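You operate a simulated robot arm through the tools that you are given. There is no shell and no other tool.

The job below is to be done with a simulated robot arm. You get a single attempt, and the scene is never put back.

Task
Clear the press, then load the bracket and bearing from the bench.
Fine: the finished bracket goes on the blue base on the bench; push the loaded tray in.

It is judged by the outcome, as a careful person would: the job done as asked, and still so three seconds after it is handed in. It fails if anything else is knocked over, pushed out of place, dropped, spilled or broken.

Robot
A 7-joint arm with a two-finger parallel gripper, fixed in place. Base frame: the origin is at the foot of the arm, x ahead of it, y to its left, z up; the work surface is at about z = 820. Units: mm, rad, N and s.
Its first joint turns from -2.601 to 2.601 rad. Payload 3.43 kg.
Tool frame: the origin (TCP) lies between the finger pads and is the grasp point; the fingertips stand 30 mm ahead of it; z points along the fingers, y is the line along which they close. The gripper opens to 94 mm. The fingers are 28 mm wide and 10 mm thick; the gripper's body (50 by 96 mm) begins 55 mm behind the TCP.
Orientation is that of the tool frame in the base frame, as a unit quaternion [x, y, z, w]. With the fingers straight down and closing along the base's y, the tool's x points along the base's -x, its y along +y and its z along -z.

Tools
- The arm moves only by the tool move_arm. Its argument "motion" is a list of rows, each an object of numbers (a shift or turn left out is 0, a gripper value left out holds the last): "jaw": the finger opening in mm, from 0 to 94; "tx", "ty", "tz": the shift along the tool's x, y, z in mm; "wx", "wy", "wz": the turn, a rotation vector about the tool's x, y, z in rad. In form: [{"jaw": .., "tx": .., "ty": .., "tz": .., "wx": .., "wy": .., "wz": ..}, ...]. A call has 1 to 20 rows; each row is the pose to reach, as a shift and turn from the pose commanded when the call began, along the tool's axes at that moment. A row lasts 0.2 s, in which the tool goes at most 50 mm and 0.15 rad; a call with a longer step from one row to the next is refused whole, and so is a gripper value outside its range. Where a pose cannot be reached the arm comes as near as it can. A force on the tool above 90 N (or 10 N above the force at the start of the call, whichever is more), or a blocked arm, ends the call early, and 0.2 s more pass. The fingers move at their own pace (about 45 mm/s each) and stop on an object; they squeeze with about 21 N. The grip force told is the motor's: it shows also when the fingers shut on nothing. Time passes only in rows, and 0.2 s behind the last, so rows that repeat a pose let the fingers close. It gives the time, the measured TCP pose, the force on the tool (base axes), the opening and the grip force at its end, in the units of the frame above (readings bear some noise), with the torque about the TCP (base axes, N m) and any sound that the robot's microphone picked up.
- Cameras (640 x 400 px; columns grow to the right, rows downward): "scene" is fixed at [48.8, 499.2, 1382.2]; the picture's right is [0.78, -0.62, 0.00], its down [-0.37, -0.47, -0.80] and it looks along [0.50, 0.63, -0.60] (base axes); focal length 298 px, centre (320, 200). "wrist" rides on the gripper at [76, 14, -103] in the tool frame; the picture's right is [-0.18, 0.98, 0.00], its down [-0.75, -0.14, -0.64] and it looks along [-0.63, -0.12, 0.77] (tool axes); focal length 243 px, centre (320, 200).
- camera(camera): a new picture of that camera. It takes no simulated time.
- probe_pixels(camera, pixels): for up to 12 pixels [column, row] of the newest picture of that camera ("zoom" is the newest enlarged one), the place [x, y, z] in the base frame of the surface seen there, good to about 3 mm. It takes no simulated time.
- close_up(camera, box): a new picture of the part [left, top, right, bottom] of that camera's present view, enlarged. It takes no simulated time.
- close_job(): hands the job in; it is judged then, once.

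Leave the gripper open and the arm clear of the work at the hand-in unless told otherwise.

The tools are called after "Emit:" as a command line: name --argument value ..., lists and objects as JSON in quotes. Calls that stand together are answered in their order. move_arm: Moves the arm, as the interface text tells. Its arguments: {"type":"object","properties":{"motion":{"type":"array","items":{"type":"object","properties":{"jaw":{"type":"number"},"tx":{"type":"number"},"ty":{"type":"number"},"tz":{"type":"number"},"wx":{"type":"number"},"wy":{"type":"number"},"wz":{"type":"number"}}}}},"required":["motion"]} The other tools are called the same way: camera (camera) takes a picture; probe_pixels (camera, pixels) gives the place of the surface under pixels of a picture; close_up (camera, box) takes an enlarged picture of a part of a camera's view; close_job () hands the job in.

At the start:

```text
time: 0.0
tcp_pos: [440.0, 884.4, 1127.4]
ee_rot: [0.0, 1.0, 0.001, 0.001]
wrist_force: [-0.6, 0.0, -1.3]
torque: [-0.02, 0.01, 0.01]
finger_gap: 93.8
gripper_force: 0.0
```

scene: 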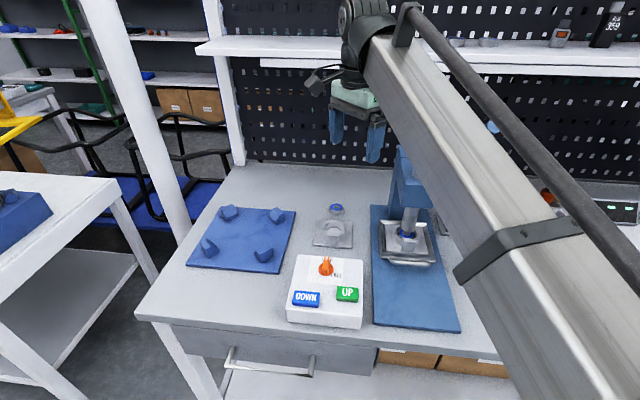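
wrist: 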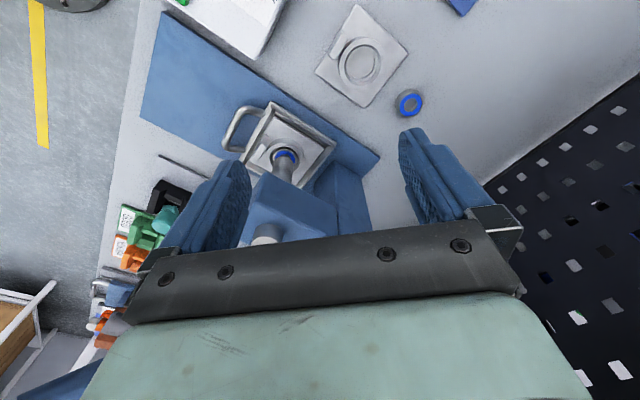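

I see a bench with a blue base (four corner blocks) at about (240,238), a bracket and bearing at about (333,230), a control box with DOWN/UP buttons at about (326,292), and a press at about (408,230) with a tray. I'll take close-ups to see details before moving.

Emit:
close_up --camera "scene" --box '[280, 140, 480, 340]'

Emit:
close_up --camera "scene" --box '[170, 180, 370, 340]'

Emit:
close_up --camera "wrist" --box '[130, 0, 450, 240]'

```text
2.00 times, centred on (380, 240) of scene
```

zoom: 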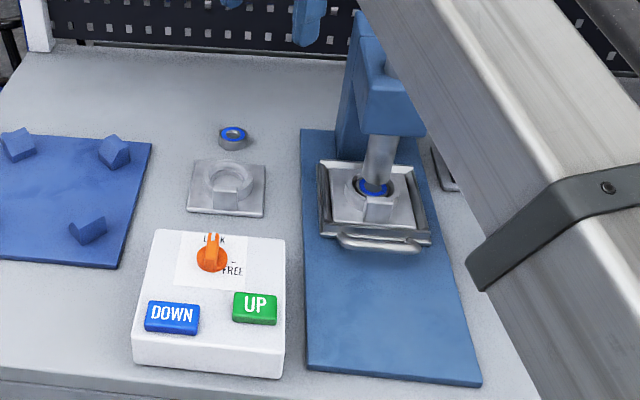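

```text
2.50 times, centred on (270, 260) of scene
```

zoom: 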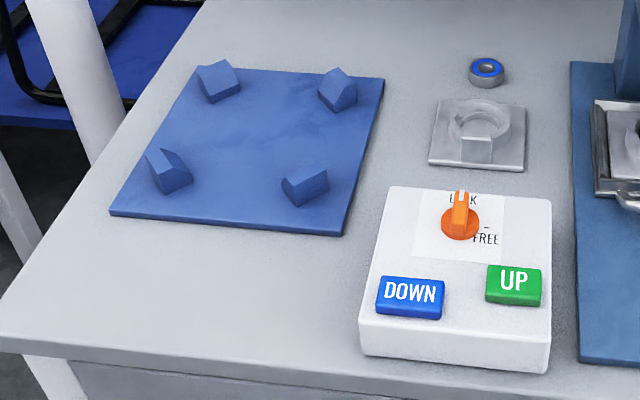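

```text
1.67 times, centred on (290, 120) of wrist
```

zoom: 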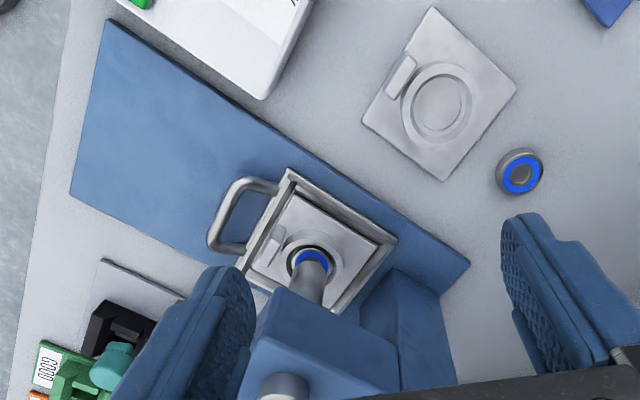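

The press ram appears to be down on the finished bracket in the tray, and a knob on the box points to LOCK. I'll zoom on the control box and the press, and probe positions.

Emit:
close_up --camera "scene" --box '[280, 245, 370, 335]'

Emit:
close_up --camera "scene" --box '[365, 190, 455, 280]'

Emit:
probe_pixels --camera "scene" --pixels '[[306, 298], [347, 294], [326, 265], [326, 257], [340, 272], [297, 261], [361, 262], [287, 311], [361, 315], [320, 280], [297, 257], [362, 325]]'

Emit:
probe_pixels --camera "scene" --pixels '[[336, 207], [336, 211], [333, 231], [315, 246], [352, 248], [320, 221], [352, 222], [332, 240], [332, 235], [343, 230], [334, 223], [323, 232]]'

Emit:
probe_pixels --camera "scene" --pixels '[[187, 266], [275, 273], [219, 206], [295, 211], [228, 212], [276, 215], [210, 249], [263, 255], [240, 240], [209, 241], [262, 250], [285, 240]]'

Emit:
probe_pixels --camera "scene" --pixels '[[407, 237], [409, 246], [392, 245], [424, 247], [388, 222], [385, 225], [382, 250], [430, 256], [400, 260], [410, 264], [427, 262], [410, 220]]'

```text
4.44 times, centred on (325, 290) of scene
```

zoom: 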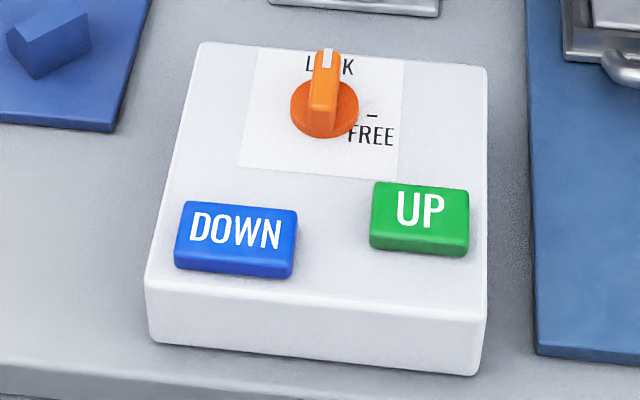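

```text
4.44 times, centred on (410, 235) of scene
```

zoom: 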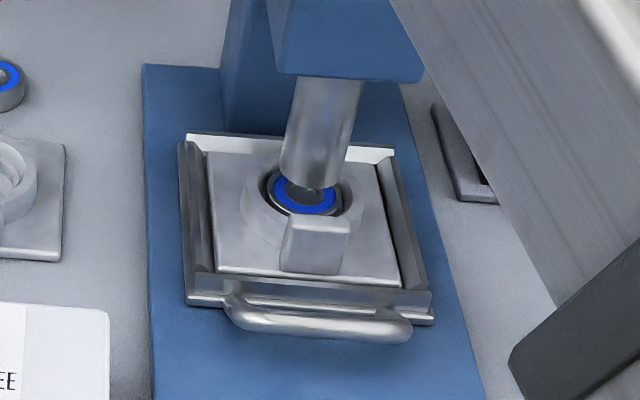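

```text
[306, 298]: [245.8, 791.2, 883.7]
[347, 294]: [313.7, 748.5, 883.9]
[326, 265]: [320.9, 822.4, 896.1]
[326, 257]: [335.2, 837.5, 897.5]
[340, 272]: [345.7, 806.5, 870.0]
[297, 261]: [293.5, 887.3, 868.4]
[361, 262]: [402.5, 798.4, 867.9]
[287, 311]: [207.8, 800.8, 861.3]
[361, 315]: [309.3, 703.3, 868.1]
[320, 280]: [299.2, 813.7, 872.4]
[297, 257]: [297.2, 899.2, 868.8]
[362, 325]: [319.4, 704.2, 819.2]
```

```text
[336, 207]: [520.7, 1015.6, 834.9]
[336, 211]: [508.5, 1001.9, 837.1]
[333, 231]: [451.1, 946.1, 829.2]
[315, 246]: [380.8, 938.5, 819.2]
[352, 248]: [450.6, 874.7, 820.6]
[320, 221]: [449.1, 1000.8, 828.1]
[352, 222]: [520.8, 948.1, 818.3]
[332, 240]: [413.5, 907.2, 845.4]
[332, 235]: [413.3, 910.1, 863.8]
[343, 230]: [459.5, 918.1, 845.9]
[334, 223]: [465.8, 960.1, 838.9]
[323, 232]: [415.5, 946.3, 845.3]
```

```text
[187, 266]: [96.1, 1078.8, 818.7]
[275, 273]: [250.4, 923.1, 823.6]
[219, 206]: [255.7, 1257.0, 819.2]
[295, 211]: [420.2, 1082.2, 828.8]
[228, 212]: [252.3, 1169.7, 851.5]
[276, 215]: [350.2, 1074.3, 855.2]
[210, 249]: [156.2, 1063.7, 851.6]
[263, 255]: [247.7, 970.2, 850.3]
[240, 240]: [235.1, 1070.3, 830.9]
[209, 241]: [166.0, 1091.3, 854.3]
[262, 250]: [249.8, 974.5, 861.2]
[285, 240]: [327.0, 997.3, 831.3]
```

```text
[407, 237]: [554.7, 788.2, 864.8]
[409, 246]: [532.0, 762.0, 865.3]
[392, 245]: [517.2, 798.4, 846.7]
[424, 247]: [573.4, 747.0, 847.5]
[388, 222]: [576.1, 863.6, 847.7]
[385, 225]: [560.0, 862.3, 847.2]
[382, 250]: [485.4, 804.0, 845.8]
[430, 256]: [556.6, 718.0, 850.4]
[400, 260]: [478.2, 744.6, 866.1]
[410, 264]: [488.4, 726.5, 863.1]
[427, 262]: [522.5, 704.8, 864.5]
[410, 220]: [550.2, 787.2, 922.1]
```

The box shows the knob pointing at LOCK, with UP (green, probed at 314, 748, 884) and DOWN (blue). The ram is down on the finished bracket. I'll close the fingers, turn the tool to line up with the bench (about 45°), and go to a point above UP.

Emit:
move_arm --motion '[{"jaw": 0, "tx": 16, "ty": -17, "tz": 10, "wz": -0.098}, {"tx": 32, "ty": -34, "tz": 25, "wz": -0.196}, {"tx": 48, "ty": -51, "tz": 45, "wz": -0.294}, {"tx": 64, "ty": -68, "tz": 65, "wz": -0.392}, {"tx": 80, "ty": -85, "tz": 90, "wz": -0.49}, {"tx": 96, "ty": -102, "tz": 115, "wz": -0.588}, {"tx": 112, "ty": -119, "tz": 140, "wz": -0.686}, {"tx": 126, "ty": -136, "tz": 160, "wz": -0.785}, {"tx": 126, "ty": -136, "tz": 160, "wz": -0.785}]'

```text
time: 2.0
tcp_pos: [316.1, 748.9, 967.2]
ee_rot: [-0.384, 0.923, 0.0, 0.0]
wrist_force: [0.6, -0.2, 0.1]
torque: [-0.01, 0.02, 0.0]
finger_gap: 0.0
gripper_force: 20.7
```

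The arm is above UP at (316, 749, 967). I'll look with both cameras to check the alignment.

Emit:
camera --camera "scene"

Emit:
camera --camera "wrist"

```text
taken
```

scene: 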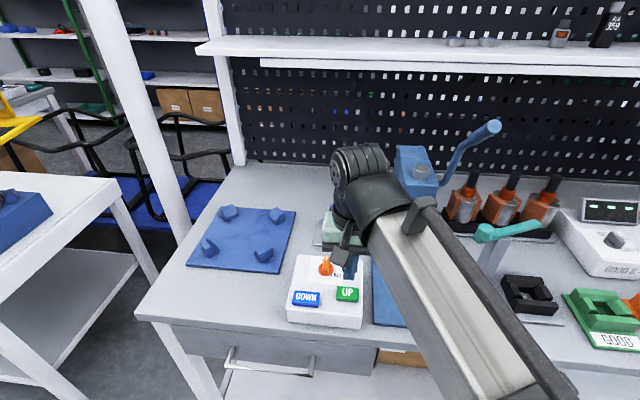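

```text
taken
```

wrist: 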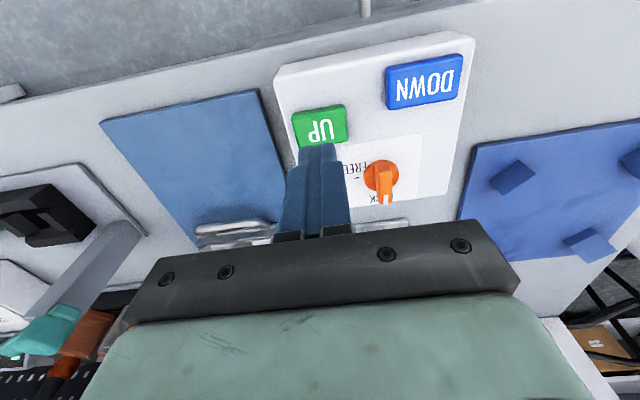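

The straight-down line of the fingertips projects to about (320,124) in the wrist picture, which is the middle of UP. I'll go down on it in small steps.

Emit:
move_arm --motion '[{"jaw": 0, "tz": 20}, {"tz": 40}, {"tz": 48}, {"tz": 51}, {"tz": 53}, {"tz": 55}, {"tz": 57}]'

```text
time: 3.6
tcp_pos: [314.2, 746.4, 911.2]
ee_rot: [-0.382, 0.924, 0.0, 0.0]
wrist_force: [0.6, -0.6, 0.0]
torque: [-0.01, -0.01, 0.01]
finger_gap: 0.0
gripper_force: 21.1
```

No contact force yet at tip height about 881. I continue down in small steps.

Emit:
move_arm --motion '[{"tz": 1.5}, {"tz": 3}, {"tz": 4.5}, {"tz": 6}]'

Emit:
camera --camera "wrist"

```text
time: 4.6
tcp_pos: [314.4, 747.6, 905.7]
ee_rot: [-0.383, 0.924, 0.001, 0.0]
wrist_force: [-0.7, -1.5, 5.5]
torque: [0.0, 0.0, -0.06]
finger_gap: 0.0
gripper_force: 21.0
```

```text
taken
```

wrist: 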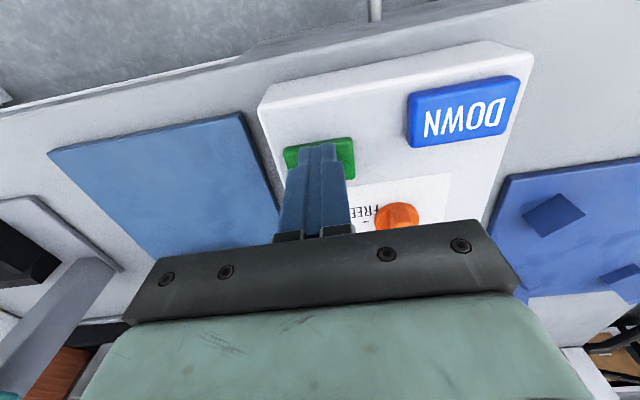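

Force is 5.5 N upward and the button is going down. I'll press a little further and watch for a sound.

Emit:
move_arm --motion '[{"tz": 1}, {"tz": 2}, {"tz": 3}, {"tz": 3}]'

Emit:
camera --camera "scene"

```text
time: 5.6
tcp_pos: [314.0, 748.3, 904.6]
ee_rot: [-0.383, 0.924, 0.0, 0.001]
wrist_force: [2.9, 2.2, 27.2]
torque: [0.1, -0.1, 0.03]
finger_gap: 0.0
gripper_force: 20.8
```

```text
taken
```

scene: 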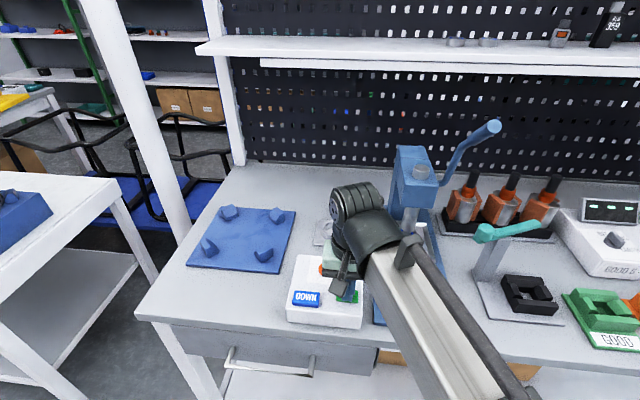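

The button is bottomed with 27 N. No sound heard. I'll lift off and look at the ram.

Emit:
move_arm --motion '[{"tz": -10}, {"tz": -40}, {"tz": -80}, {"tz": -120}, {"tz": -160}, {"tz": -190}]'

Emit:
camera --camera "scene"

Emit:
camera --camera "wrist"

```text
time: 7.0
tcp_pos: [314.5, 746.7, 1092.6]
ee_rot: [-0.383, 0.924, 0.0, 0.0]
wrist_force: [-0.5, 0.1, 0.1]
torque: [0.01, -0.02, -0.01]
finger_gap: 0.0
gripper_force: 21.2
```

```text
taken
```

scene: 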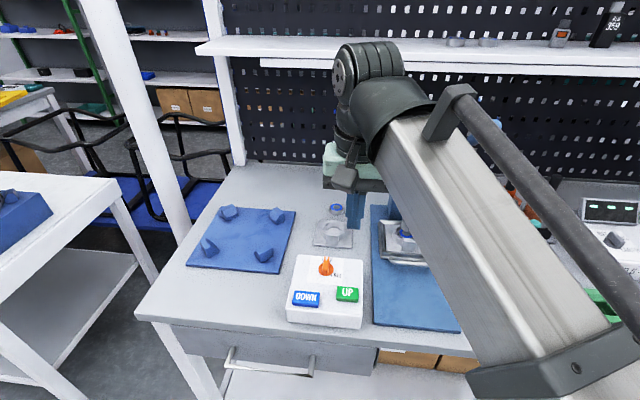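

```text
taken
```

wrist: 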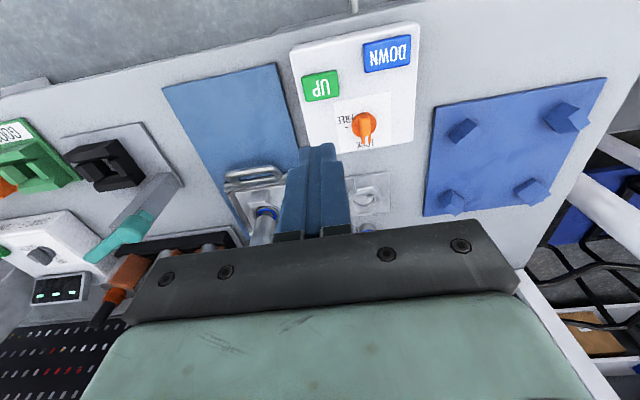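

Emit:
close_up --camera "wrist" --box '[210, 150, 300, 250]'

Emit:
close_up --camera "scene" --box '[360, 200, 440, 280]'

Emit:
probe_pixels --camera "scene" --pixels '[[403, 235], [407, 234], [405, 243], [403, 228], [395, 245]]'

```text
4.00 times, centred on (255, 200) of wrist
```

zoom: 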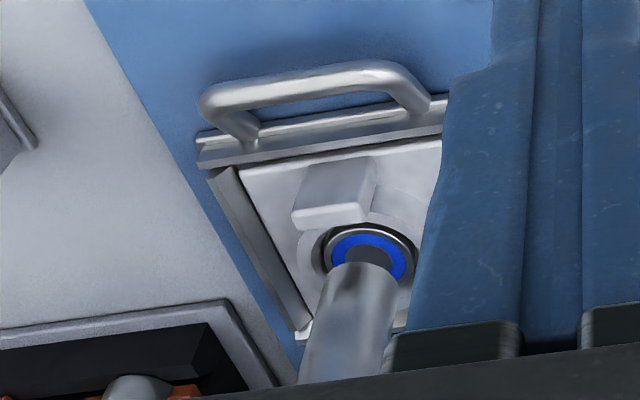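

```text
5.00 times, centred on (400, 240) of scene
```

zoom: 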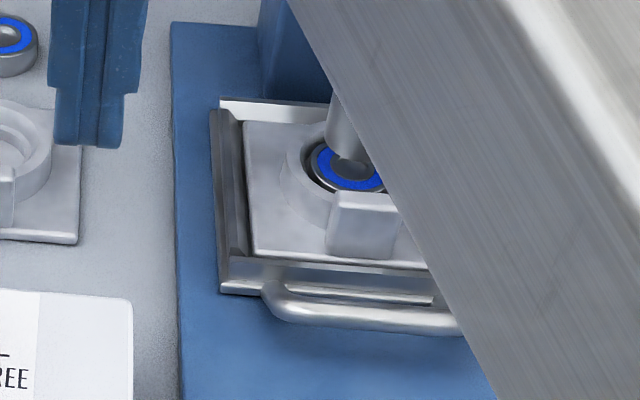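

```text
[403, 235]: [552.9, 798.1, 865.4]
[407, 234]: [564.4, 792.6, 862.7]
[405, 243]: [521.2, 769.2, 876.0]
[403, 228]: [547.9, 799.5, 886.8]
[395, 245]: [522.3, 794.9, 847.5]
```

The ram still sits in the bearing, so UP has not worked with the knob at LOCK (or is still moving). I'll look closely at the knob from the wrist view (363,125) and probe its shape.

Emit:
close_up --camera "wrist" --box '[290, 20, 430, 160]'

```text
2.86 times, centred on (360, 90) of wrist
```

zoom: 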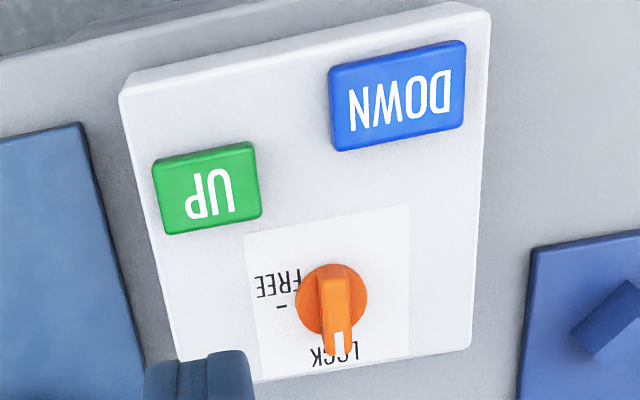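

Emit:
probe_pixels --camera "zoom" --pixels '[[331, 273], [338, 340], [333, 300], [282, 307], [310, 280], [360, 285], [323, 300], [346, 300], [245, 235], [408, 207], [255, 382], [471, 344]]'

Emit:
probe_pixels --camera "zoom" --pixels '[[120, 95], [490, 15], [152, 165], [253, 143], [262, 215], [170, 233], [210, 188], [395, 95], [328, 75], [350, 330], [320, 342], [320, 260]]'

```text
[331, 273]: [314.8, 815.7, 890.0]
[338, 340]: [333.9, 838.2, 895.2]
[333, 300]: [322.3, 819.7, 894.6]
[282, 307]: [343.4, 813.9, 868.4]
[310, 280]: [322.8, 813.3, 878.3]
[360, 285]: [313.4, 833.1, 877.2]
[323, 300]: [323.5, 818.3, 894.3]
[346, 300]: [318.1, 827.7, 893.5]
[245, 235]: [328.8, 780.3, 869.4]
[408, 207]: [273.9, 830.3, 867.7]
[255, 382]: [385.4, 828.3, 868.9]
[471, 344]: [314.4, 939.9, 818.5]
```

```text
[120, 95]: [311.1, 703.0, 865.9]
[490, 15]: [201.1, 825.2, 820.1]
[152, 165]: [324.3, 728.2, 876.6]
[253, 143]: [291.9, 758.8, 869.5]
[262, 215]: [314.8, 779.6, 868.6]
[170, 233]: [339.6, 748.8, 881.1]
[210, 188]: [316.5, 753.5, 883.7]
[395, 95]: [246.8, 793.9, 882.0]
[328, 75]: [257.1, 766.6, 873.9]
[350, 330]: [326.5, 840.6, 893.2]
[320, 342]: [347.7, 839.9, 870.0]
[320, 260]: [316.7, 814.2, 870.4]
```

The knob's bar is about 13 mm wide and 40 mm long, centred near (325, 827) with its top at 895, pointing to LOCK. The FREE dash is at (343, 814), so it needs about a quarter turn clockwise seen from above. I'll open the jaws to about 45 mm and go above the bar.

Emit:
move_arm --motion '[{"jaw": 45, "tx": -20, "ty": 15, "tz": 20}, {"tx": -40, "ty": 30, "tz": 50}, {"tx": -63.7, "ty": 48.1, "tz": 80}, {"tx": -63.7, "ty": 48.1, "tz": 110}, {"tx": -63.7, "ty": 48.1, "tz": 130}, {"tx": -63.7, "ty": 48.1, "tz": 140}]'

Emit:
camera --camera "wrist"

Emit:
camera --camera "scene"

```text
time: 8.4
tcp_pos: [325.1, 828.6, 953.0]
ee_rot: [-0.383, 0.924, 0.0, -0.001]
wrist_force: [0.2, -0.1, -0.8]
torque: [0.03, 0.06, 0.0]
finger_gap: 45.0
gripper_force: 0.1
```

```text
taken
```

wrist: 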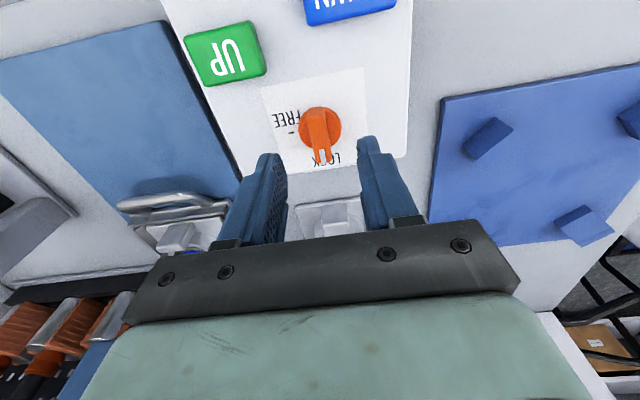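

```text
taken
```

scene: 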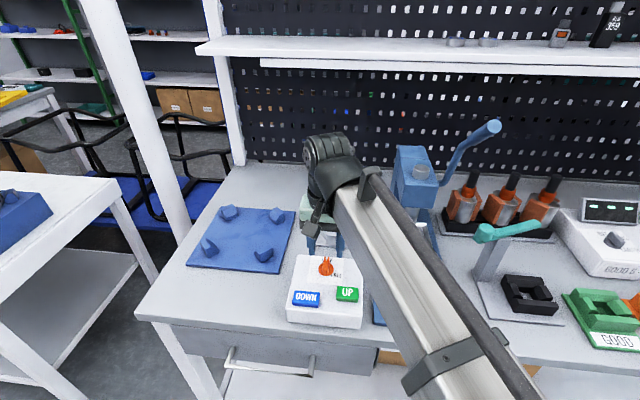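

The knob's bar lies midway between the fingers (bar at about (320,130), as predicted). I'll go down so the tips reach about z = 883 and close on it.

Emit:
move_arm --motion '[{"tz": 15}, {"tz": 30}, {"tz": 39}, {"jaw": 0, "tz": 39}, {"tz": 39}, {"tz": 39}, {"tz": 39}]'

Emit:
camera --camera "wrist"

```text
time: 10.0
tcp_pos: [325.4, 827.1, 912.9]
ee_rot: [-0.382, 0.924, 0.0, 0.0]
wrist_force: [-1.2, 0.5, -0.9]
torque: [0.16, -0.06, -0.03]
finger_gap: 13.1
gripper_force: 45.2
```

```text
taken
```

wrist: 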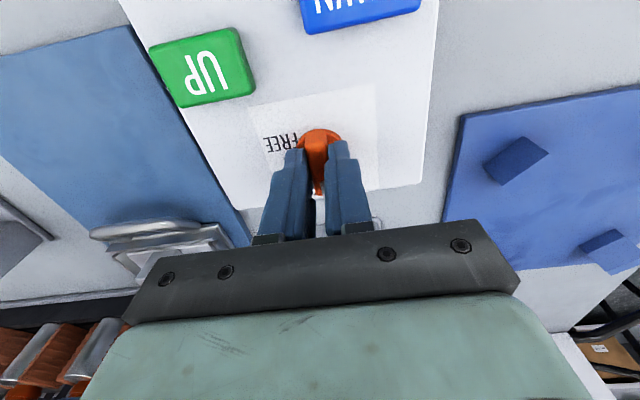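

The bar is gripped (gap 13.1 mm). I'll turn clockwise seen from above, the first half of the quarter turn, watching the torque.

Emit:
move_arm --motion '[{"wz": 0.1}, {"wz": 0.2}, {"wz": 0.32}, {"wz": 0.44}, {"wz": 0.56}, {"wz": 0.68}, {"wz": 0.8}]'

Emit:
camera --camera "wrist"

Emit:
camera --camera "scene"

```text
time: 11.6
tcp_pos: [325.1, 830.4, 913.2]
ee_rot: [0.008, 1.0, 0.002, -0.002]
wrist_force: [-13.2, 24.1, -10.5]
torque: [0.48, -0.95, 0.06]
finger_gap: 13.0
gripper_force: 44.8
```

```text
taken
```

wrist: 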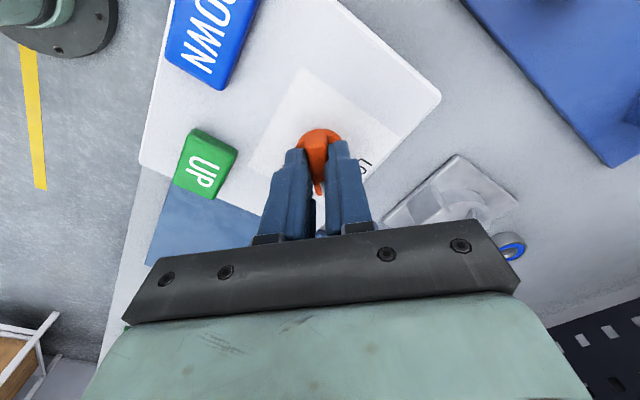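

```text
taken
```

scene: 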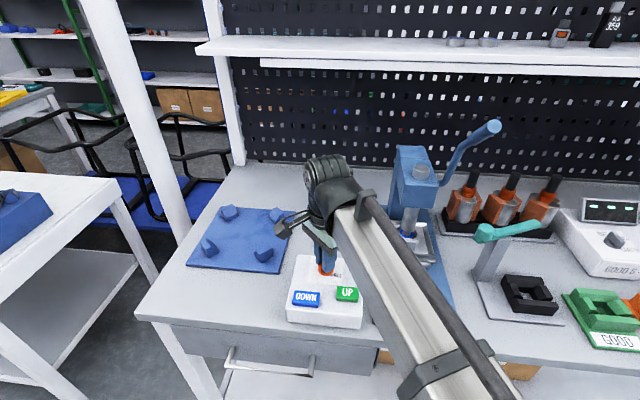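

The knob has turned about 45°. A sideways force (−13, 24 N) tells me the knob's axis is about 4 mm further along the bar than my tool centre, so I'll shift a little as I turn the rest of the way.

Emit:
move_arm --motion '[{"tx": 1.6, "ty": 2.9, "wz": 0.0}, {"tx": 1.6, "ty": 3.4, "wz": 0.1}, {"tx": 1.6, "ty": 3.8, "wz": 0.2}, {"tx": 1.5, "ty": 4.2, "wz": 0.3}, {"tx": 1.4, "ty": 4.7, "wz": 0.4}, {"tx": 1.3, "ty": 5.1, "wz": 0.5}, {"tx": 1.1, "ty": 5.5, "wz": 0.6}, {"tx": 0.9, "ty": 5.8, "wz": 0.7}]'

Emit:
camera --camera "wrist"

Emit:
camera --camera "scene"

```text
time: 13.4
tcp_pos: [325.1, 831.3, 913.1]
ee_rot: [0.351, 0.936, -0.002, 0.002]
wrist_force: [6.8, -18.5, -11.0]
torque: [0.11, 0.36, -0.08]
finger_gap: 12.8
gripper_force: 45.0
```

```text
taken
```

wrist: 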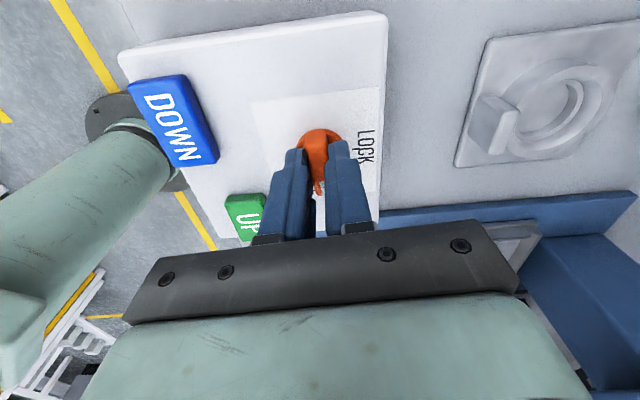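

```text
taken
```

scene: 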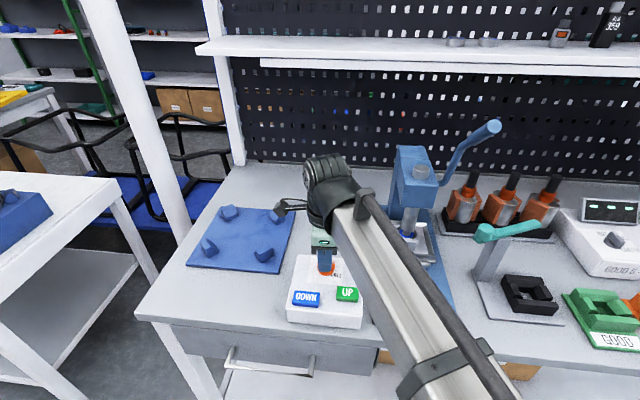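

The knob has turned about 86° now. I'll relieve the small sideways force, add the last few degrees, release, and lift to look.

Emit:
move_arm --motion '[{"tx": -2, "ty": -1.1, "wz": 0.03}, {"tx": -2, "ty": -1.1, "wz": 0.06}, {"tx": -2, "ty": -1.1, "wz": 0.06}]'

Emit:
move_arm --motion '[{"jaw": 45}, {"jaw": 45}, {"jaw": 45}, {"jaw": 45, "tz": -20}, {"tz": -50}, {"tz": -90}]'

Emit:
camera --camera "wrist"

Emit:
camera --camera "scene"

```text
time: 14.2
tcp_pos: [325.9, 832.1, 913.8]
ee_rot: [0.378, 0.926, 0.0, 0.0]
wrist_force: [3.1, -6.1, -12.0]
torque: [-1.11, -1.03, -0.06]
finger_gap: 12.9
gripper_force: 44.8
```

```text
time: 15.6
tcp_pos: [327.8, 832.1, 1002.9]
ee_rot: [0.378, 0.926, 0.001, 0.0]
wrist_force: [-0.4, 0.2, 0.7]
torque: [0.01, -0.03, -0.01]
finger_gap: 45.2
gripper_force: 0.1
```

```text
taken
```

wrist: 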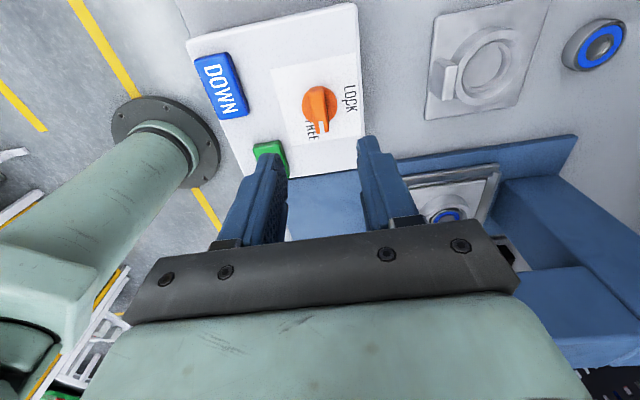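

```text
taken
```

scene: 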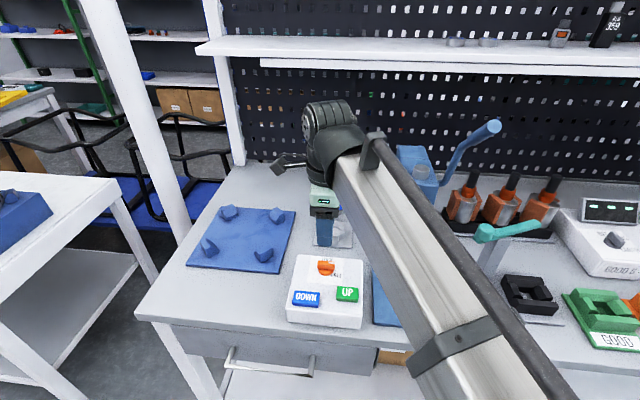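

The knob now points toward FREE. I'll zoom in on the knob and on the press to check both.

Emit:
close_up --camera "scene" --box '[280, 245, 370, 335]'

Emit:
close_up --camera "wrist" --box '[390, 140, 530, 250]'

Emit:
close_up --camera "wrist" --box '[270, 60, 370, 160]'

```text
4.44 times, centred on (325, 290) of scene
```

zoom: 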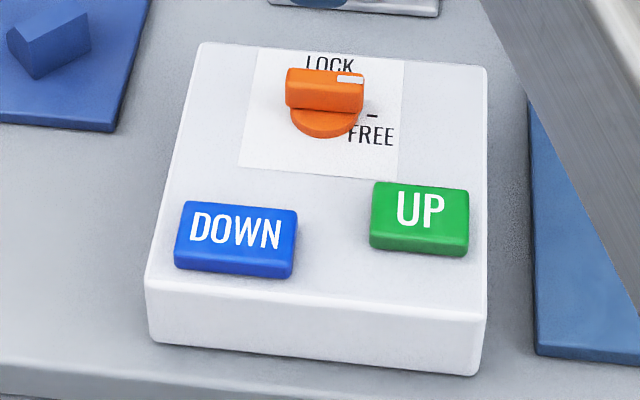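

```text
3.64 times, centred on (460, 195) of wrist
```

zoom: 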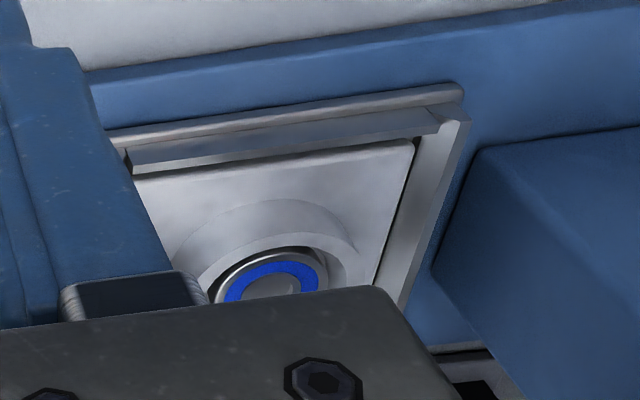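

```text
4.00 times, centred on (320, 110) of wrist
```

zoom: 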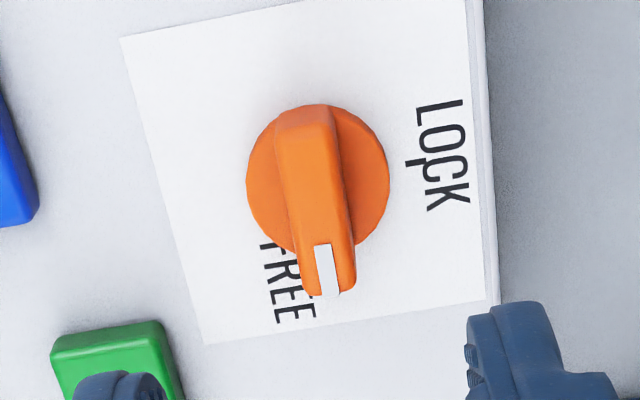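

The knob points at FREE. The ram's state isn't clear from here, so I'll swing the arm to the left, back to the bench-aligned orientation, so the scene camera sees the press.

Emit:
move_arm --motion '[{"tx": 10, "ty": -8, "tz": -10, "wz": -0.14}, {"tx": 20, "ty": -16, "tz": -20, "wz": -0.28}, {"tx": 30, "ty": -24, "tz": -30, "wz": -0.42}, {"tx": 40, "ty": -32, "tz": -40, "wz": -0.56}, {"tx": 50, "ty": -40, "tz": -50, "wz": -0.7}, {"tx": 60, "ty": -48, "tz": -50, "wz": -0.84}, {"tx": 70, "ty": -56, "tz": -50, "wz": -0.98}, {"tx": 82, "ty": -64, "tz": -50, "wz": -1.12}, {"tx": 94, "ty": -72, "tz": -50, "wz": -1.26}, {"tx": 106, "ty": -81, "tz": -50, "wz": -1.41}, {"tx": 118.3, "ty": -90.7, "tz": -50, "wz": -1.56}]'

Emit:
camera --camera "scene"

Emit:
camera --camera "wrist"

Emit:
close_up --camera "scene" --box '[360, 120, 480, 280]'

```text
time: 18.0
tcp_pos: [179.5, 848.9, 1053.9]
ee_rot: [-0.384, 0.923, 0.0, 0.0]
wrist_force: [-0.5, -0.6, 0.1]
torque: [0.02, 0.0, 0.03]
finger_gap: 44.9
gripper_force: 0.0
```

```text
taken
```

scene: 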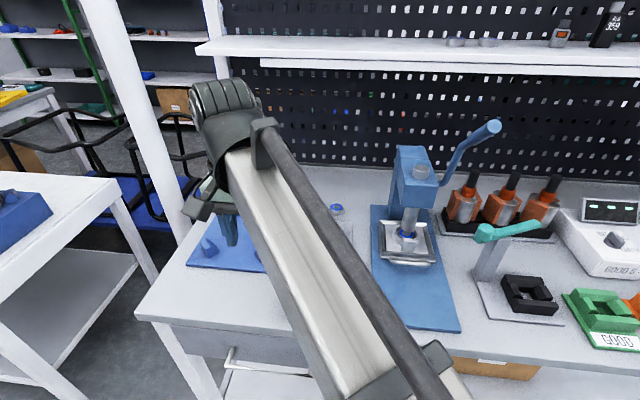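

```text
taken
```

wrist: 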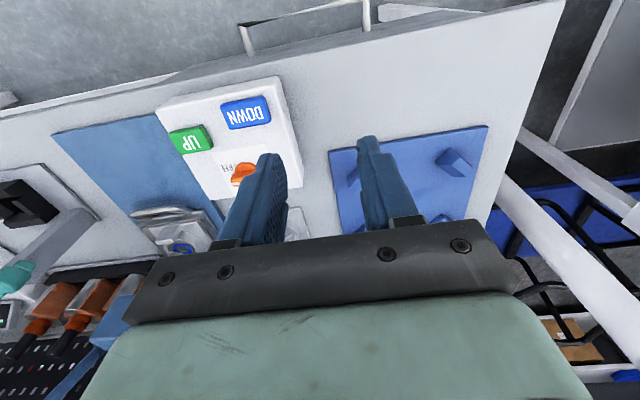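

```text
2.50 times, centred on (420, 200) of scene
```

zoom: 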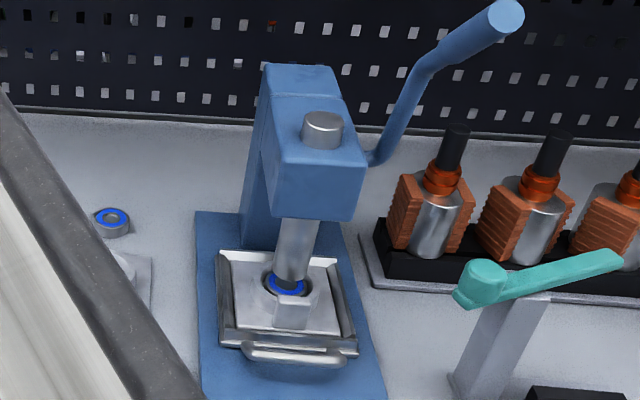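

The ram is still down in the bearing. With the knob now at FREE, I'll press UP again: close the fingers, move back above UP and go down.

Emit:
move_arm --motion '[{"jaw": 0, "tx": -6, "ty": -40, "tz": 5}, {"tx": -12, "ty": -80, "tz": 15}, {"tx": -18, "ty": -120, "tz": 30}, {"tx": -26.7, "ty": -168, "tz": 50}, {"tx": -26.7, "ty": -168, "tz": 90}, {"tx": -26.7, "ty": -168, "tz": 125}, {"tx": -26.7, "ty": -168, "tz": 136}, {"tx": -26.7, "ty": -168, "tz": 140}, {"tx": -26.7, "ty": -168, "tz": 144}, {"tx": -26.7, "ty": -168, "tz": 148}, {"tx": -26.7, "ty": -168, "tz": 150}, {"tx": -26.7, "ty": -168, "tz": 150}]'

Emit:
camera --camera "wrist"

Emit:
camera --camera "scene"

```text
refused: row 4 steps farther than a row can; nothing moved
```

```text
taken
```

wrist: 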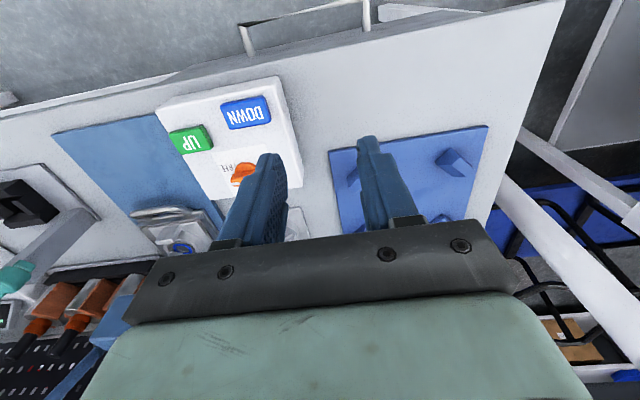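

```text
taken
```

scene: 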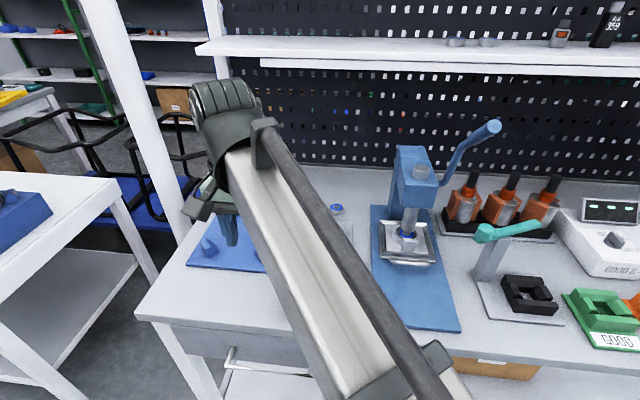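

The call was refused because one step was a bit too long (nothing moved). I'll resend it with shorter steps.

Emit:
move_arm --motion '[{"jaw": 0, "tx": -5, "ty": -34, "tz": 5}, {"tx": -10, "ty": -68, "tz": 12}, {"tx": -15, "ty": -102, "tz": 25}, {"tx": -21, "ty": -136, "tz": 40}, {"tx": -26.7, "ty": -168, "tz": 60}, {"tx": -26.7, "ty": -168, "tz": 95}, {"tx": -26.7, "ty": -168, "tz": 125}, {"tx": -26.7, "ty": -168, "tz": 136}, {"tx": -26.7, "ty": -168, "tz": 140}, {"tx": -26.7, "ty": -168, "tz": 144}, {"tx": -26.7, "ty": -168, "tz": 148}, {"tx": -26.7, "ty": -168, "tz": 150}, {"tx": -26.7, "ty": -168, "tz": 150}]'

Emit:
camera --camera "wrist"

Emit:
close_up --camera "scene" --box '[360, 120, 480, 280]'

```text
time: 20.8
tcp_pos: [314.3, 750.3, 904.7]
ee_rot: [-0.383, 0.924, 0.002, 0.001]
wrist_force: [4.1, 7.1, 23.9]
torque: [0.23, -0.11, -0.01]
finger_gap: 0.0
gripper_force: 21.0
```

```text
taken
```

wrist: 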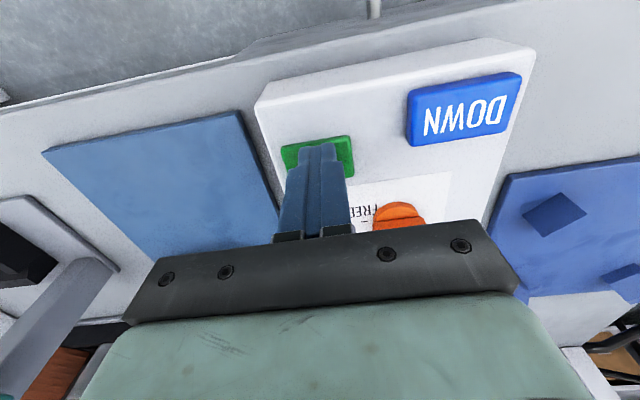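

```text
2.50 times, centred on (420, 200) of scene
```

zoom: 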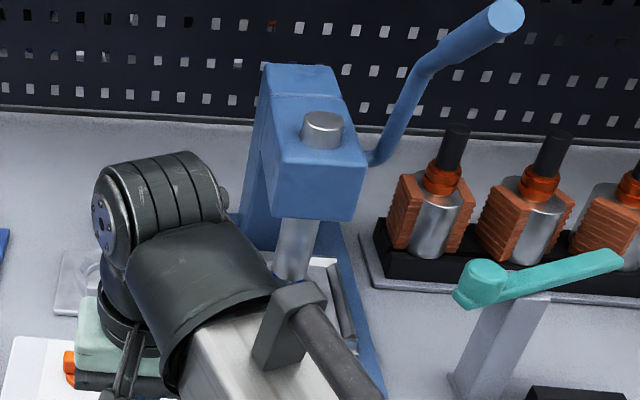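

UP is pressed at about 24 N. The ram top at (421,172) hasn't risen visibly yet. I'll hold the button a little longer and look again.

Emit:
move_arm --motion '[{"tz": 0.5}, {"tz": 0.5}, {"tz": 0.5}, {"tz": 0.5}, {"tz": 0.5}]'

Emit:
close_up --camera "scene" --box '[360, 120, 480, 280]'

```text
time: 22.0
tcp_pos: [314.1, 748.6, 902.8]
ee_rot: [-0.382, 0.924, 0.001, 0.0]
wrist_force: [6.4, 14.4, 32.6]
torque: [0.48, -0.19, 0.01]
finger_gap: 0.0
gripper_force: 21.0
```

```text
2.50 times, centred on (420, 200) of scene
```

zoom: 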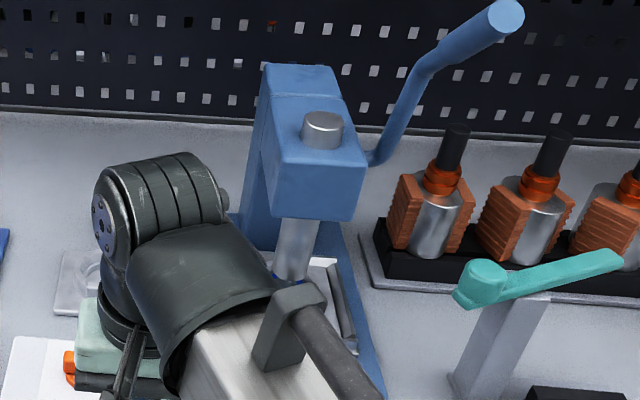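

No change visible in the ram. I'll lift off and move aside, then probe the ram's lower end to find whether it is actually touching the bearing or already raised.

Emit:
move_arm --motion '[{"tz": -10}, {"tz": -40, "ty": 0}, {"tz": -80, "ty": 20}, {"tz": -110, "ty": 60, "tx": 10}, {"tz": -130, "ty": 100, "tx": 20}, {"tz": -150, "ty": 140, "tx": 26}, {"tz": -150, "ty": 165, "tx": 26}]'

Emit:
camera --camera "scene"

Emit:
close_up --camera "scene" --box '[375, 195, 440, 270]'

```text
refused: row 4 steps farther than a row can; nothing moved
```

```text
taken
```

scene: 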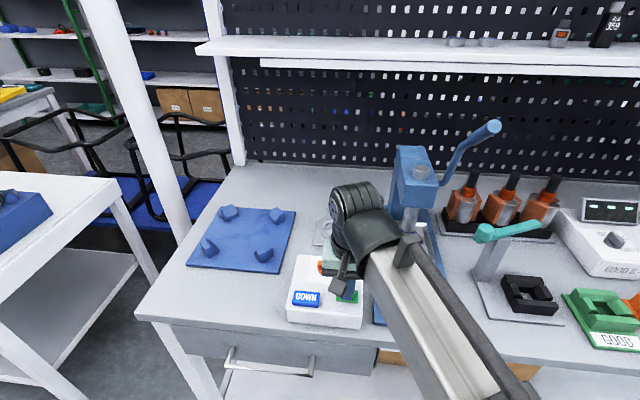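

```text
5.33 times, centred on (408, 232) of scene
```

zoom: 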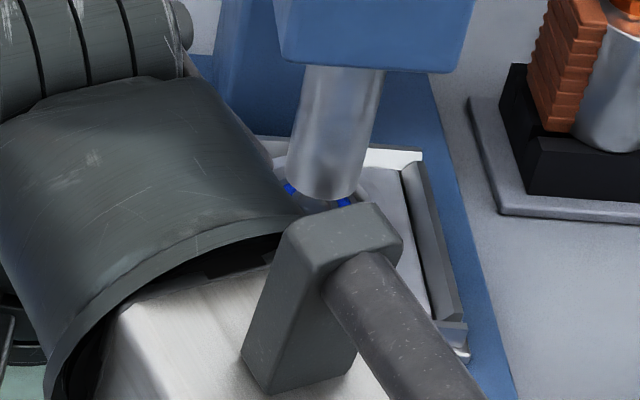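

A step was too long again; I'll use smaller steps to lift off and go aside.

Emit:
move_arm --motion '[{"tz": -10}, {"tz": -45}, {"tz": -80, "ty": 15}, {"tz": -105, "ty": 45, "tx": 8}, {"tz": -125, "ty": 80, "tx": 16}, {"tz": -140, "ty": 115, "tx": 22}, {"tz": -150, "ty": 150, "tx": 26}]'

Emit:
camera --camera "scene"

Emit:
close_up --camera "scene" --box '[375, 195, 440, 270]'

```text
time: 23.6
tcp_pos: [193.1, 836.6, 1054.1]
ee_rot: [-0.383, 0.924, 0.0, 0.0]
wrist_force: [0.2, -0.5, 0.2]
torque: [0.02, 0.04, 0.03]
finger_gap: 0.3
gripper_force: 21.2
```

```text
taken
```

scene: 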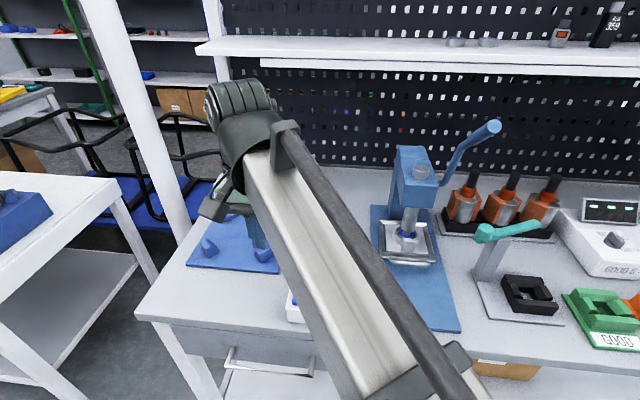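

```text
5.33 times, centred on (408, 232) of scene
```

zoom: 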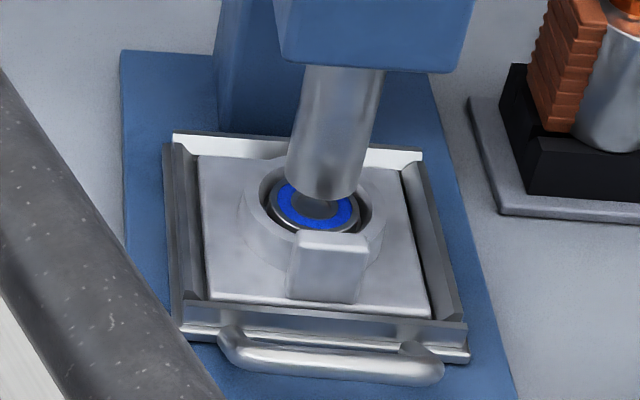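

I now see the ram's bottom edge at zoom (322,192) and the bearing's blue ring and bore at (325,210). I'll probe heights here to tell whether there is a gap.

Emit:
probe_pixels --camera "zoom" --pixels '[[322, 185], [322, 192], [300, 178], [345, 185], [325, 207], [325, 220], [290, 190], [285, 205], [330, 100], [330, 240], [355, 215], [310, 202]]'

Emit:
probe_pixels --camera "scene" --pixels '[[421, 168], [423, 172], [421, 176], [400, 160], [415, 203], [395, 203], [412, 190]]'

```text
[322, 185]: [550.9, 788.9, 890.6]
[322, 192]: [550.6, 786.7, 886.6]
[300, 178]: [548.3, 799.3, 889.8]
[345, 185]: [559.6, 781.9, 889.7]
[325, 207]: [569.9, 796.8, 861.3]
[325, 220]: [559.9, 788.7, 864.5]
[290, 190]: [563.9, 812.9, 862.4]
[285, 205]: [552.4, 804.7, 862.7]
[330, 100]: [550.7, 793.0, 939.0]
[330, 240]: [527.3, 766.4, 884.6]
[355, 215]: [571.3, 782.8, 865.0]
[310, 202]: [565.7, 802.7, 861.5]
```

```text
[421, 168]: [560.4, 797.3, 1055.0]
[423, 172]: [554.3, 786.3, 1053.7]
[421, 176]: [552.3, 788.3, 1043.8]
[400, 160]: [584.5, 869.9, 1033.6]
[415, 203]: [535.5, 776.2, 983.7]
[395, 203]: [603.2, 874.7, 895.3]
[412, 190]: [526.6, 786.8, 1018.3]
```

Ram bottom is at z ≈ 886 and the bearing top at z ≈ 864, so the ram is up with about 20 mm of gap. The knob's LOCK/FREE is then likely the tray lock, now at FREE. Next I'll measure the tray's handle and edges in this zoom.

Emit:
probe_pixels --camera "zoom" --pixels '[[235, 352], [270, 365], [320, 368], [370, 372], [420, 375], [435, 362], [225, 335], [320, 378], [320, 355], [320, 345], [320, 335], [320, 390]]'

Emit:
probe_pixels --camera "zoom" --pixels '[[170, 150], [175, 325], [465, 350], [420, 155], [200, 160], [208, 300], [430, 315], [405, 170], [240, 325], [400, 345], [200, 380], [480, 390]]'

```text
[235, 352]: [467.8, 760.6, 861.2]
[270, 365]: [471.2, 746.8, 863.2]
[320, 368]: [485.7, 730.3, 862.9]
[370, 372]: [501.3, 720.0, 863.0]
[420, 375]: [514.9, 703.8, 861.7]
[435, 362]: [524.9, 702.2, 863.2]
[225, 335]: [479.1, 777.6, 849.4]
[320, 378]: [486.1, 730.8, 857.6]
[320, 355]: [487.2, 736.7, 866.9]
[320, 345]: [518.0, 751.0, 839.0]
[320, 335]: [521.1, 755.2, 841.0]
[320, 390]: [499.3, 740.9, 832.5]
```

```text
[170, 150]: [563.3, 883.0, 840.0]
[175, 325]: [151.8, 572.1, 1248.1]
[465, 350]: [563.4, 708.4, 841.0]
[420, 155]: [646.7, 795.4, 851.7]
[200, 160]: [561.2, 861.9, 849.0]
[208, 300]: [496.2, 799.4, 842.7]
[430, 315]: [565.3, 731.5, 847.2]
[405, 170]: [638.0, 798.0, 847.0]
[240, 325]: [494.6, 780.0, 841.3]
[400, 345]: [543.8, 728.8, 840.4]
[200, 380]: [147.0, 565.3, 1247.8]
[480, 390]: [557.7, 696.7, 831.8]
```

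In bench terms: the handle bar's centre is near (494, 729, 862) with about 27 mm of space between it and the tray front, on a plate at z ≈ 832. The press head's front is about 60 mm behind the bar. I'll go above and in front of the handle, turning the tool so the fingers close along the pull direction.

Emit:
move_arm --motion '[{"jaw": 26, "tx": -5, "ty": -25, "tz": 0, "wz": 0.142}, {"tx": -15, "ty": -52, "tz": 0, "wz": 0.284}, {"tx": -25, "ty": -79, "tz": 5, "wz": 0.426}, {"tx": -37, "ty": -106, "tz": 10, "wz": 0.568}, {"tx": -49, "ty": -133, "tz": 15, "wz": 0.71}, {"tx": -61, "ty": -160, "tz": 20, "wz": 0.852}, {"tx": -73, "ty": -187, "tz": 25, "wz": 0.994}, {"tx": -85, "ty": -214, "tz": 30, "wz": 1.136}, {"tx": -97, "ty": -241, "tz": 37, "wz": 1.278}, {"tx": -108, "ty": -268, "tz": 45, "wz": 1.42}, {"tx": -115, "ty": -291, "tz": 52, "wz": 1.56}]'

Emit:
camera --camera "wrist"

Emit:
camera --camera "scene"

```text
time: 26.0
tcp_pos: [477.1, 710.8, 1000.4]
ee_rot: [0.378, 0.926, 0.0, 0.0]
wrist_force: [-0.1, 0.2, -0.6]
torque: [-0.01, 0.0, -0.01]
finger_gap: 25.6
gripper_force: 0.0
```

```text
taken
```

wrist: 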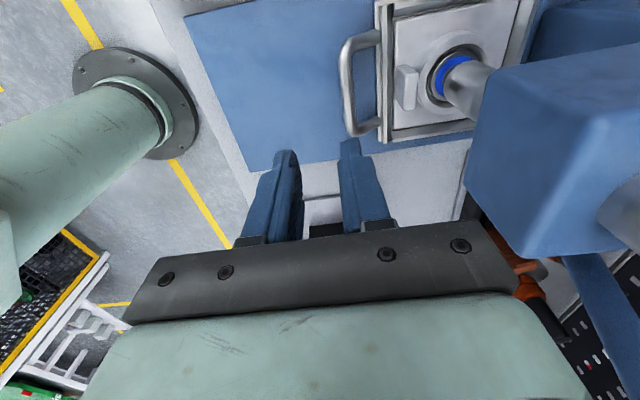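

```text
taken
```

scene: 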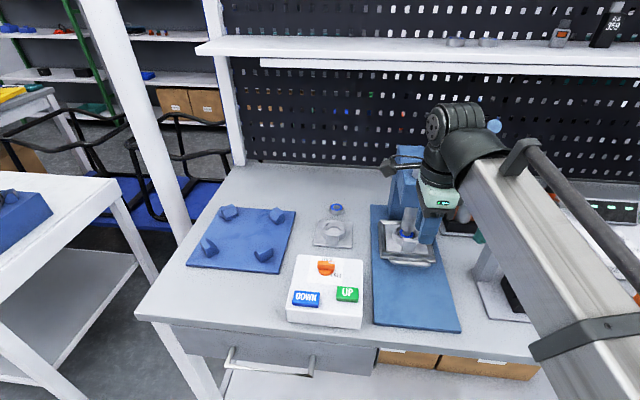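

The handle bar is in view from wrist pixels (345,40) to (365,133). I'll probe its points to place the grip.

Emit:
probe_pixels --camera "wrist" --pixels '[[345, 45], [345, 60], [347, 85], [349, 105], [352, 125], [365, 135], [362, 40], [365, 85], [383, 85], [340, 85], [352, 85], [300, 80]]'

```text
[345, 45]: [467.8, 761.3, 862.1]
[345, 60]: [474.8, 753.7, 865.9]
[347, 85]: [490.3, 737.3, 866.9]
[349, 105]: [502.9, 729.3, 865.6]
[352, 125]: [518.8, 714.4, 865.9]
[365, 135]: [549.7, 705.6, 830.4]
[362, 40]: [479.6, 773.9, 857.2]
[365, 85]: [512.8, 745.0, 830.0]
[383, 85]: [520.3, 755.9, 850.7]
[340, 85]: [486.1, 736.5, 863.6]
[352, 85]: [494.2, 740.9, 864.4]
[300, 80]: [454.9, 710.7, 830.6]
```

I'll probe the press plate's edges to get the exact direction of the tray's travel and how far the plate reaches forward.

Emit:
probe_pixels --camera "wrist" --pixels '[[192, 20], [248, 160], [220, 85], [380, 10], [382, 138], [270, 165], [470, 128], [395, 18], [395, 135], [510, 5], [410, 85], [450, 60]]'

Emit:
close_up --camera "wrist" --box '[320, 0, 560, 150]'

```text
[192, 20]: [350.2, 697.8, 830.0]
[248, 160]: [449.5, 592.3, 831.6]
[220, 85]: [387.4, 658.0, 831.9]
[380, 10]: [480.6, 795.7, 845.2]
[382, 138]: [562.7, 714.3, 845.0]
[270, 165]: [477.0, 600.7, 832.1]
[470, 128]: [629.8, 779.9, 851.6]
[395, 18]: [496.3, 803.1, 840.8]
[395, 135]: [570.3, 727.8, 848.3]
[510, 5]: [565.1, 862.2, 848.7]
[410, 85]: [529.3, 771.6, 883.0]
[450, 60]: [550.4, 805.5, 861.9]
```

```text
2.67 times, centred on (440, 75) of wrist
```

zoom: 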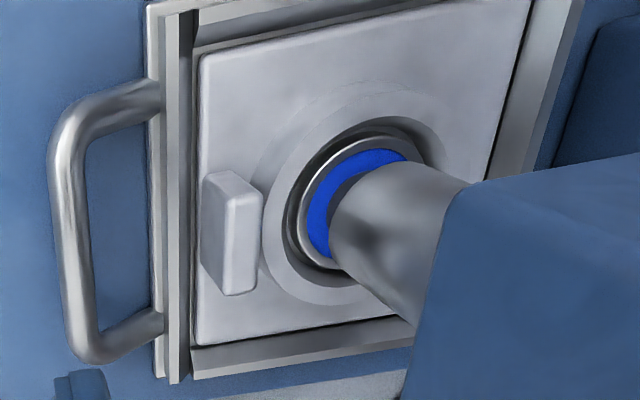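

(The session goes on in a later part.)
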